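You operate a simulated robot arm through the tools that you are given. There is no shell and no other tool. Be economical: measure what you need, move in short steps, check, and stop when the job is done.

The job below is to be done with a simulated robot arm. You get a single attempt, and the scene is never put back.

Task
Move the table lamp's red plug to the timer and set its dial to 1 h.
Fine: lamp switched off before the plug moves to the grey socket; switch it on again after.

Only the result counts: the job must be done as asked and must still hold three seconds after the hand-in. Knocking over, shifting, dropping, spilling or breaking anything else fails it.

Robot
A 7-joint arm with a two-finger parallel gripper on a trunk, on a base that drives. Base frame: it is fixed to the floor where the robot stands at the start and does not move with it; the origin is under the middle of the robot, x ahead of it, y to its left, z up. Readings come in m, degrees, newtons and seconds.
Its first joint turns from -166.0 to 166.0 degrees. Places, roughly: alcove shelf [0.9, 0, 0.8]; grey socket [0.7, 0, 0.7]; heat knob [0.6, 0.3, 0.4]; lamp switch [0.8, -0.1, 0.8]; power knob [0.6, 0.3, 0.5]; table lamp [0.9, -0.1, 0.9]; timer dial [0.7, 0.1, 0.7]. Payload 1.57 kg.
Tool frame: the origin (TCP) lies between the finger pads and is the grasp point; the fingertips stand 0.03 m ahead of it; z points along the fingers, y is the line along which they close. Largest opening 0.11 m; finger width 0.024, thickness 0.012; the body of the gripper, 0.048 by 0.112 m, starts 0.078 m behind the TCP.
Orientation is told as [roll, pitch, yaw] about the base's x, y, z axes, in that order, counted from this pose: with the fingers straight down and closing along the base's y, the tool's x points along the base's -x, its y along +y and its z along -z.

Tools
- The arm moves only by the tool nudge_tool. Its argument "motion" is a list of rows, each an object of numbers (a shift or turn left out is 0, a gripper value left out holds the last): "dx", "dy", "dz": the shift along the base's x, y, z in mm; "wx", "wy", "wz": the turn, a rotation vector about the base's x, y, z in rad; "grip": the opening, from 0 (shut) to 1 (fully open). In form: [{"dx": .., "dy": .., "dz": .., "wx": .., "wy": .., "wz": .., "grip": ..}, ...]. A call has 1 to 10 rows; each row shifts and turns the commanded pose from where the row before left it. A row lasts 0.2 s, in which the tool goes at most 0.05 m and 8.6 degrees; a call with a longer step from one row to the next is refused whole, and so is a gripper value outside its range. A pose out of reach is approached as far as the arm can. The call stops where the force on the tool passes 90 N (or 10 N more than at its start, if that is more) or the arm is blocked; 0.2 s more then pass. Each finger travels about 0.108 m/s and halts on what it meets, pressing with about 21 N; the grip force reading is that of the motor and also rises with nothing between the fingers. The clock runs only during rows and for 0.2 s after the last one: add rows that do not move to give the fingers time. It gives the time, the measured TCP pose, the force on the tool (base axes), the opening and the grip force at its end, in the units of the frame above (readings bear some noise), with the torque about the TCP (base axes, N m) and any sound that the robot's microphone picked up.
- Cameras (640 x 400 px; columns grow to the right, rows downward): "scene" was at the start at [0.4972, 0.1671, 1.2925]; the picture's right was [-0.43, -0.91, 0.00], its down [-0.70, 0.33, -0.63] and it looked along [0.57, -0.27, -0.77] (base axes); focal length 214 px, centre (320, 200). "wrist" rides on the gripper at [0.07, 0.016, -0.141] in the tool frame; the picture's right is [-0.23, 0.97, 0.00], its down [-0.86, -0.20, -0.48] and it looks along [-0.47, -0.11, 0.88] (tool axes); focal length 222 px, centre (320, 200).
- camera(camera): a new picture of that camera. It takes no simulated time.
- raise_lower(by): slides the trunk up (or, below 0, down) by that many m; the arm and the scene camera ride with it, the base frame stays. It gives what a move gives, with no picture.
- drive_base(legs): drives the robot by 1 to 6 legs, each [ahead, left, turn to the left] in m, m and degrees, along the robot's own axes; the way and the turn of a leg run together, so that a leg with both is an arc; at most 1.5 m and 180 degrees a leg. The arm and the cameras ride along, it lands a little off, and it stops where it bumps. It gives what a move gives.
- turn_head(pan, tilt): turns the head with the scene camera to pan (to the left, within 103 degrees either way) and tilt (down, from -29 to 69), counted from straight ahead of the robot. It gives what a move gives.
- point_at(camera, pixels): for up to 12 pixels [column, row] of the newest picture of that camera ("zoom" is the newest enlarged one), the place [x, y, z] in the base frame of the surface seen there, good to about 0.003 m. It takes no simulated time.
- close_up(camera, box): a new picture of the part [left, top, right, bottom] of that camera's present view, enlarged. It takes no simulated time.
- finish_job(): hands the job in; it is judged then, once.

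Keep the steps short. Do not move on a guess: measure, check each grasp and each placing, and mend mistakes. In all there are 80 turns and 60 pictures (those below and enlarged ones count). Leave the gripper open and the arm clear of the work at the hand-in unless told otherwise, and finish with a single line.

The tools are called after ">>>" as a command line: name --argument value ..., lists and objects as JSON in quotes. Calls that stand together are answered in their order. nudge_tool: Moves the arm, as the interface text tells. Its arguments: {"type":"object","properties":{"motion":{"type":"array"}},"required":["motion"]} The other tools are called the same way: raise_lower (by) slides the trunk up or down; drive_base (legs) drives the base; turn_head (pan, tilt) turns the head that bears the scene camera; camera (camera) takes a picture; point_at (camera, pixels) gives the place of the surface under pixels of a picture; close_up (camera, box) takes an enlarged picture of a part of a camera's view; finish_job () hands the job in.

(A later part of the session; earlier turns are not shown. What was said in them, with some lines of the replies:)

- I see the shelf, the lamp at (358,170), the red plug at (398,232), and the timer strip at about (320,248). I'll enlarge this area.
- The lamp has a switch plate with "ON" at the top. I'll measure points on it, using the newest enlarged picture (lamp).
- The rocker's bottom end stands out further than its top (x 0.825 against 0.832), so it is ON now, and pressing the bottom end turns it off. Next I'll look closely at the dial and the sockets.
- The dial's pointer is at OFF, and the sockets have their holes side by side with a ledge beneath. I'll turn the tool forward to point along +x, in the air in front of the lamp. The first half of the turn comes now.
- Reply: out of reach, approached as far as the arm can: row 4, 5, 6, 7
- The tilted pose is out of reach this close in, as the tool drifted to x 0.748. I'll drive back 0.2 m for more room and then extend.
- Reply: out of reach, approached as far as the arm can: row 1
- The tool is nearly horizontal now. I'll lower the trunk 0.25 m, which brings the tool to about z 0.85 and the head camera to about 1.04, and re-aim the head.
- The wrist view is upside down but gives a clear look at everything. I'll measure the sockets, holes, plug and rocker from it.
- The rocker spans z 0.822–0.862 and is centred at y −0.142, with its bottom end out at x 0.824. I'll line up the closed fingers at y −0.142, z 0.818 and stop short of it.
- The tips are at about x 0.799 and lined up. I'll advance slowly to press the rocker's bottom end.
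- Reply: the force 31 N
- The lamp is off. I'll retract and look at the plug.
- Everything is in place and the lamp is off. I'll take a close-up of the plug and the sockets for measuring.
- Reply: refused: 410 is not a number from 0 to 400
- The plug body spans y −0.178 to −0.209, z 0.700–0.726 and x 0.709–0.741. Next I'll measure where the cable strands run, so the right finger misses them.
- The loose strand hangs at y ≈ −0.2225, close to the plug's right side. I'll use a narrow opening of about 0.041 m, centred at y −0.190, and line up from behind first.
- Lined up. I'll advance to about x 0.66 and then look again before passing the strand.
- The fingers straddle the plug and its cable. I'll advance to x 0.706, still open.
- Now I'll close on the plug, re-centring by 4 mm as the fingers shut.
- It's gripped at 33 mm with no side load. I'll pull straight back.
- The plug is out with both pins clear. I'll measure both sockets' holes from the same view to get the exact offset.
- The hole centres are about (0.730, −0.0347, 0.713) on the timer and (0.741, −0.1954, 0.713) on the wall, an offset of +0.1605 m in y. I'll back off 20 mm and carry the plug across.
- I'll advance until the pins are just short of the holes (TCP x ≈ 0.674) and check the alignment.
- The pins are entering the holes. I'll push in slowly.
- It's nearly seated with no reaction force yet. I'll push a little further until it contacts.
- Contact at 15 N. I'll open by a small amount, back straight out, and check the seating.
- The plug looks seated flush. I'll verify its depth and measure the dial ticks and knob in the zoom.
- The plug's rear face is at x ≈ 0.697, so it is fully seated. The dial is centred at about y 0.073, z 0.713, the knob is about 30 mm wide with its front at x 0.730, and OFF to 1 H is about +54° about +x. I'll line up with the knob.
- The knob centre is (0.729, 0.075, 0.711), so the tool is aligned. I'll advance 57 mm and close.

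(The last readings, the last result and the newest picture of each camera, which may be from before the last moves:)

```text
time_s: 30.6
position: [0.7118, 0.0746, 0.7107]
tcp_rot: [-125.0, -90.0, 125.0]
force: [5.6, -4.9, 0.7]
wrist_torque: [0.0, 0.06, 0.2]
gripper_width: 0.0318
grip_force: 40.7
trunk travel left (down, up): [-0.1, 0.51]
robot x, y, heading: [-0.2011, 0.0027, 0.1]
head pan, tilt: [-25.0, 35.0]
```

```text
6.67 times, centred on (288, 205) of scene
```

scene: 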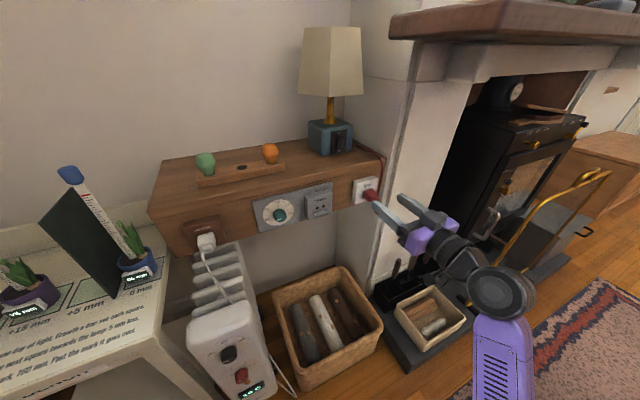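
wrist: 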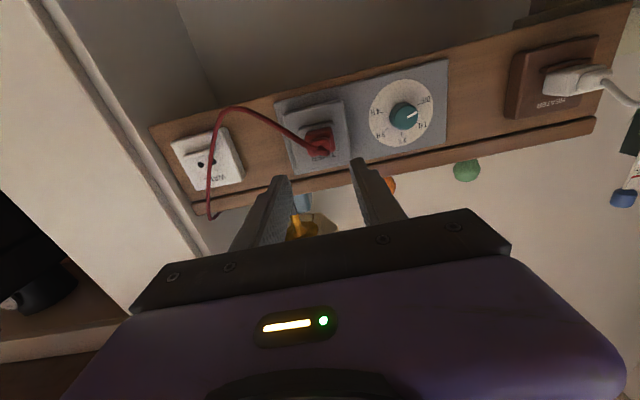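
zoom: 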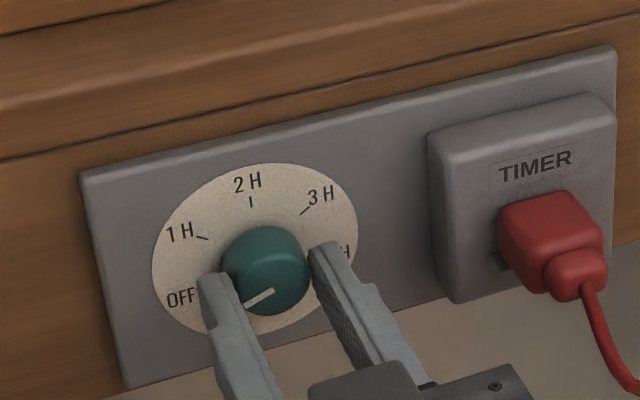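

Gripped at 32 mm. I'll turn +x (clockwise as seen) by 52° in seven small steps.

>>> nudge_tool --motion '[{"wx": 0.13}, {"wx": 0.13}, {"wx": 0.13}, {"wx": 0.13}, {"wx": 0.13}, {"wx": 0.13}, {"wx": 0.13}, {}, {}]'

>>> close_up --camera "scene" --box '[240, 175, 336, 235]'

```text
time_s: 32.5
position: [0.7117, 0.0751, 0.7106]
tcp_rot: [89.9, -37.8, -89.9]
force: [11.0, 10.2, -3.6]
wrist_torque: [-0.02, 0.16, 0.81]
gripper_width: 0.0315
grip_force: 40.3
trunk travel left (down, up): [-0.1, 0.51]
robot x, y, heading: [-0.2, 0.0006, -0.2]
head pan, tilt: [-25.0, 35.0]
```

```text
6.67 times, centred on (288, 205) of scene
```

zoom: 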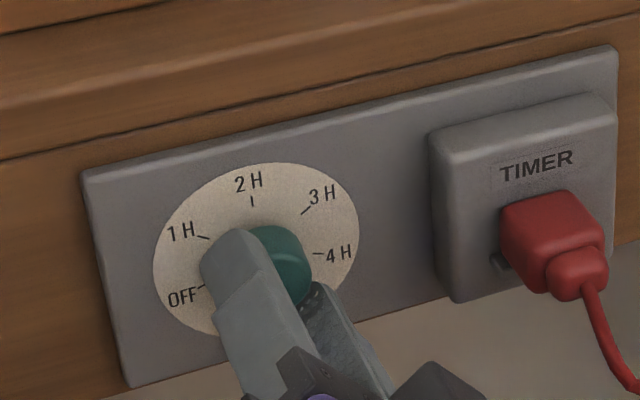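

The gripper turned about 52°. I'll open, back out, and check the pointer.

>>> nudge_tool --motion '[{"grip": 0.5}, {}, {}, {"dx": -20}, {"dx": -40}, {"dx": -40}, {}]'

>>> close_up --camera "scene" --box '[240, 175, 336, 235]'

>>> camera --camera "wrist"

```text
time_s: 34.1
position: [0.6118, 0.0724, 0.7112]
tcp_rot: [90.0, -37.9, -89.9]
force: [-0.2, 0.4, 0.0]
wrist_torque: [0.01, 0.02, 0.01]
gripper_width: 0.0549
grip_force: 0.1
trunk travel left (down, up): [-0.1, 0.51]
robot x, y, heading: [-0.2016, 0.0003, -0.1]
head pan, tilt: [-25.0, 35.0]
```

```text
6.67 times, centred on (288, 205) of scene
```

zoom: 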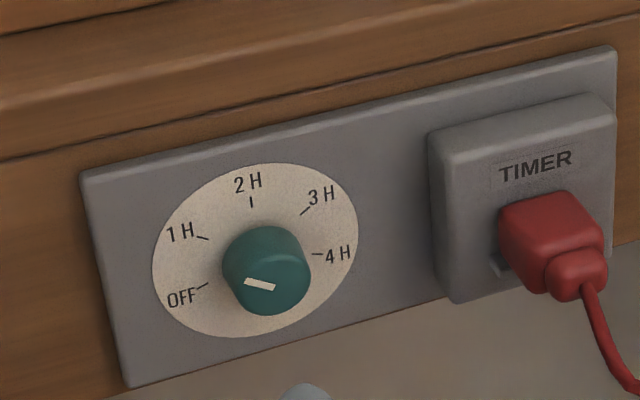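

```text
19 pictures are left
```

wrist: 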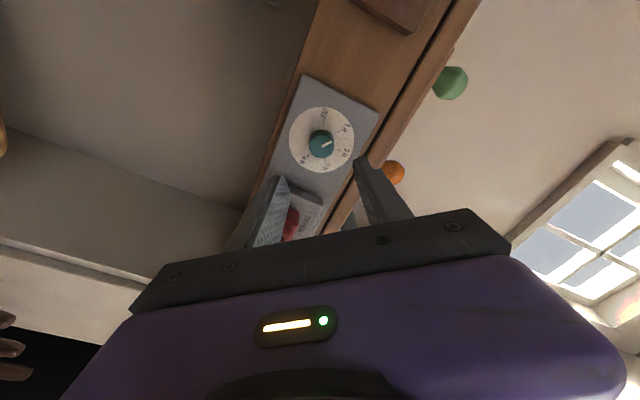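

>>> close_up --camera "wrist" --box '[280, 95, 376, 155]'

>>> close_up --camera "scene" --box '[260, 196, 300, 226]'

```text
6.67 times, centred on (328, 125) of wrist
```

zoom: 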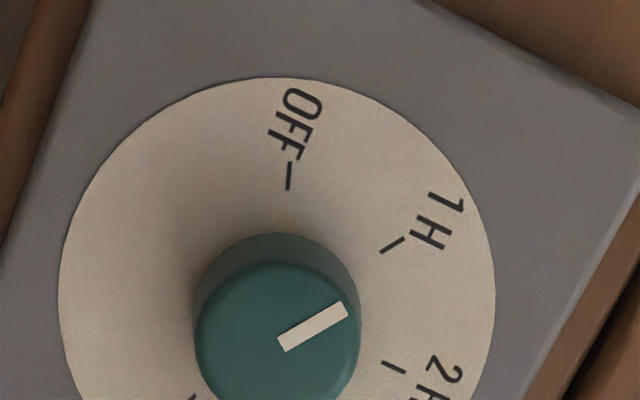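

```text
13.33 times, centred on (280, 211) of scene
```

zoom: 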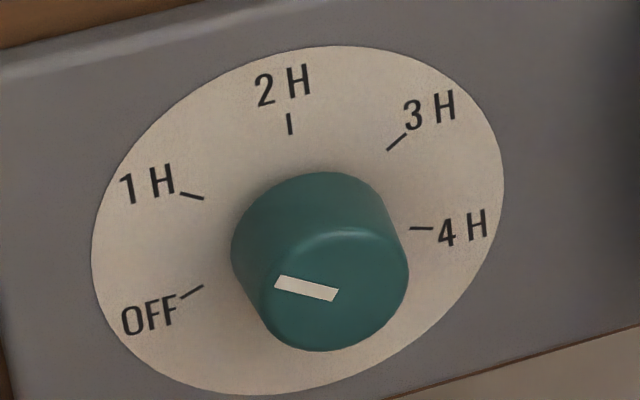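

The pointer is parallel to the 1 H tick in both views (about 30° against 31°), so the dial is set. Now I'll rotate back, close the fingers, and rise to the switch's upper end.

>>> nudge_tool --motion '[{"dx": -10, "wx": -0.13}, {"wx": -0.13}, {"wx": -0.13}, {"wx": -0.13, "dz": 30}, {"wx": -0.13, "dz": 30}, {"wx": -0.13, "dz": 30}, {"wx": -0.13, "dz": 35, "grip": 0.0}, {"dz": 32, "dy": -20}, {"dy": -45}, {"dy": -45}]'

>>> nudge_tool --motion '[{"dy": -45}, {"dy": -45}, {"dy": -15, "dx": 40}, {"dx": 45}, {"dx": 45}, {"dx": 30}, {}, {}]'

>>> camera --camera "scene"

```text
time_s: 36.4
position: [0.6271, -0.0271, 0.8619]
tcp_rot: [-128.5, -89.9, 128.6]
force: [0.3, 0.1, 0.3]
wrist_torque: [0.01, 0.01, -0.03]
gripper_width: 0.0
grip_force: 21.2
out of reach, approached as far as the arm can: row 7, 8, 9
trunk travel left (down, up): [-0.1, 0.51]
robot x, y, heading: [-0.201, -0.0014, 0.0]
head pan, tilt: [-25.0, 35.0]
```

```text
time_s: 38.1
position: [0.7909, -0.1343, 0.8616]
tcp_rot: [-133.8, -89.9, 133.8]
force: [-0.5, 0.1, -0.5]
wrist_torque: [-0.02, 0.04, -0.01]
gripper_width: 0.0001
grip_force: 20.8
trunk travel left (down, up): [-0.1, 0.51]
robot x, y, heading: [-0.2004, -0.0011, -0.3]
head pan, tilt: [-25.0, 35.0]
```

```text
16 pictures are left
```

scene: 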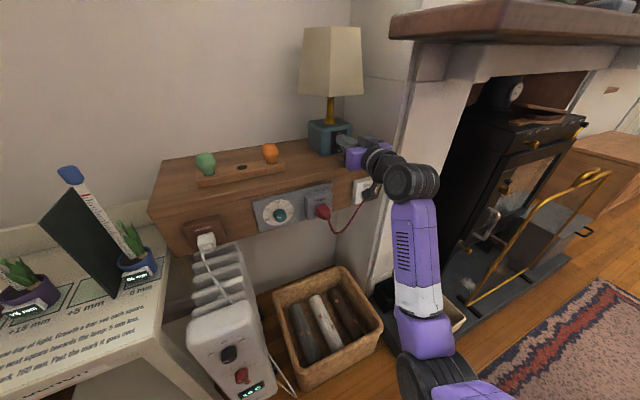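

The tips are at x ≈ 0.821, very close to the rocker. I'll back off, correct to y −0.142, z 0.868, and verify.

>>> nudge_tool --motion '[{"dx": -10}, {"dy": -7.5, "dz": 6.5}, {}]'

>>> close_up --camera "scene" --box '[292, 110, 388, 170]'

```text
time_s: 39.0
position: [0.7788, -0.1423, 0.8685]
tcp_rot: [-126.1, -90.1, 126.1]
force: [0.3, 0.7, 0.5]
wrist_torque: [-0.02, 0.0, 0.0]
gripper_width: 0.0
grip_force: 21.5
trunk travel left (down, up): [-0.1, 0.51]
robot x, y, heading: [-0.1999, 0.0002, 0.1]
head pan, tilt: [-25.0, 35.0]
```

```text
6.67 times, centred on (340, 140) of scene
```

zoom: 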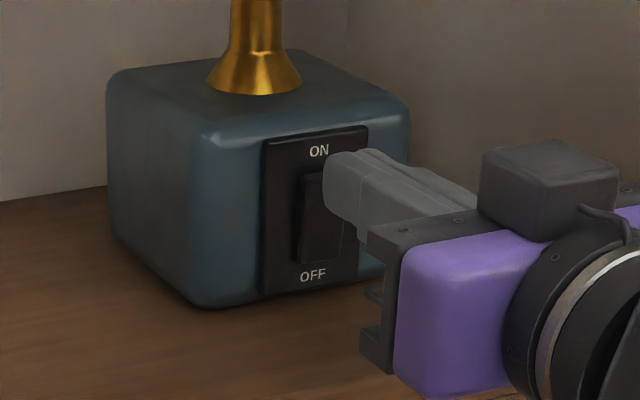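

Aligned with the rocker's upper end. I'll press slowly.

>>> nudge_tool --motion '[{"dx": 8}, {"dx": 5}, {"dx": 3}, {"dx": 2}, {"dx": 2}, {"dx": 1}, {}]'

>>> close_up --camera "scene" --box '[240, 10, 400, 210]'

```text
time_s: 40.5
position: [0.7986, -0.1425, 0.8669]
tcp_rot: [-137.8, -89.9, 137.8]
force: [-32.7, 5.2, -5.9]
wrist_torque: [0.0, 0.52, 0.18]
gripper_width: 0.0001
grip_force: 21.4
trunk travel left (down, up): [-0.1, 0.51]
robot x, y, heading: [-0.2033, -0.0008, -0.2]
head pan, tilt: [-25.0, 35.0]
heard: click
```

```text
2.00 times, centred on (320, 110) of scene
```

zoom: 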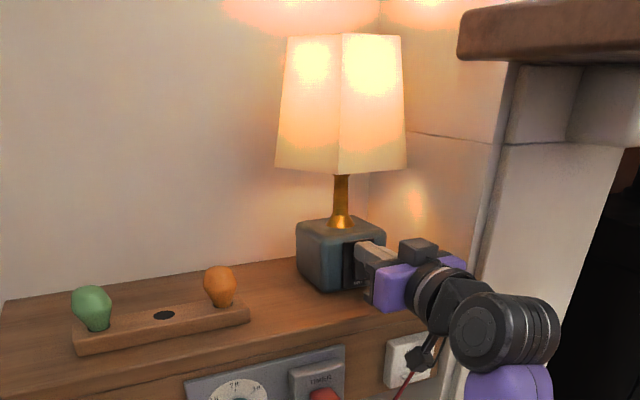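

A click was heard and the lamp is lit through the timer. I'll back straight out, open the gripper, and check everything.

>>> nudge_tool --motion '[{"dx": -15}, {"dx": -40}, {"dx": -45}, {"dx": -45}, {"dx": -30, "grip": 0.5}, {"grip": 1.0}, {}, {}]'

>>> drive_base --legs '[[-0.15, 0, 0]]'

>>> camera --camera "scene"

```text
time_s: 42.4
position: [0.6262, -0.1432, 0.8689]
tcp_rot: [-138.9, -89.9, 138.9]
force: [-0.7, -0.4, 0.1]
wrist_torque: [0.0, -0.01, 0.0]
gripper_width: 0.1098
grip_force: 0.1
trunk travel left (down, up): [-0.1, 0.51]
robot x, y, heading: [-0.1999, -0.0, -0.0]
head pan, tilt: [-25.0, 35.0]
```

```text
time_s: 43.7
position: [0.4764, -0.1488, 0.8692]
tcp_rot: [-139.5, -89.9, 139.0]
force: [0.2, -0.5, 0.4]
wrist_torque: [-0.01, 0.0, -0.03]
gripper_width: 0.11
grip_force: 0.1
trunk travel left (down, up): [-0.1, 0.51]
robot x, y, heading: [-0.35, -0.0024, -0.2]
head pan, tilt: [-25.0, 35.0]
```

```text
13 pictures are left
```

scene: 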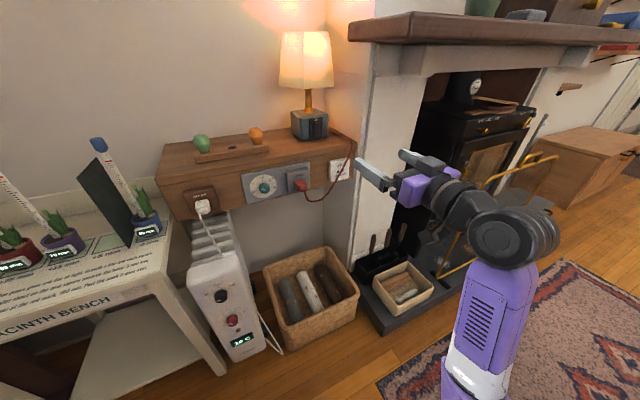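

>>> close_up --camera "scene" --box '[240, 155, 336, 215]'

>>> close_up --camera "scene" --box '[280, 95, 360, 145]'

>>> point_at --camera "zoom" --pixels '[[120, 250], [100, 140], [370, 220], [240, 160], [240, 250]]'

```text
6.67 times, centred on (288, 185) of scene
```

zoom: 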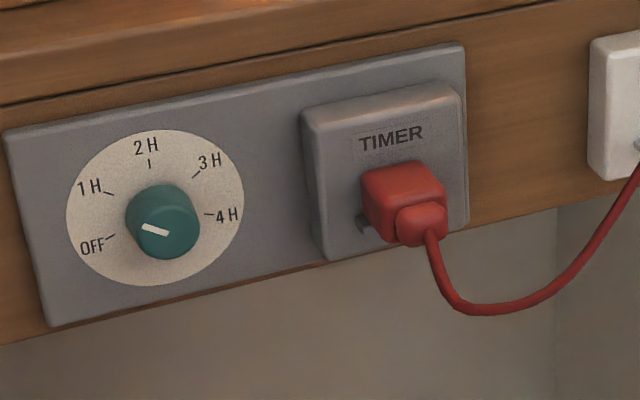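

```text
8.00 times, centred on (320, 120) of scene
```

zoom: 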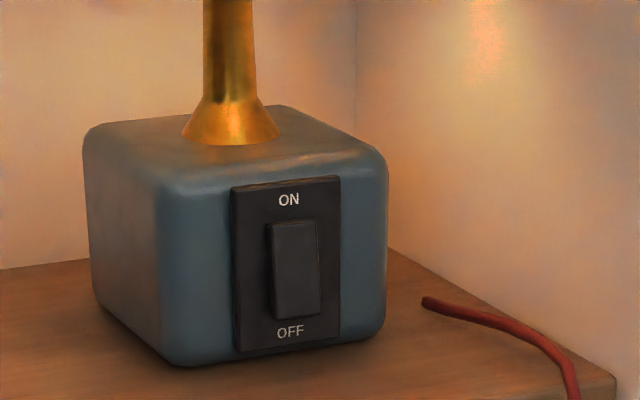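

```text
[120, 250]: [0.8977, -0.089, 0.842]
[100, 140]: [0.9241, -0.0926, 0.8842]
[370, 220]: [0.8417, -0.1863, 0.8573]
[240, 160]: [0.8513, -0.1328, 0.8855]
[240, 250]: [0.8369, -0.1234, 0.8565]
```

The lamp is lit and hasn't moved, the plug is seated in the timer, the dial points at 1 H, and the arm is clear with the gripper open. I'm handing in.

>>> finish_job

```text
The job is handed in.
```

The red plug is now in the timer's grey socket, the dial is set to 1 h, and the lamp was switched off before the move and is back on.
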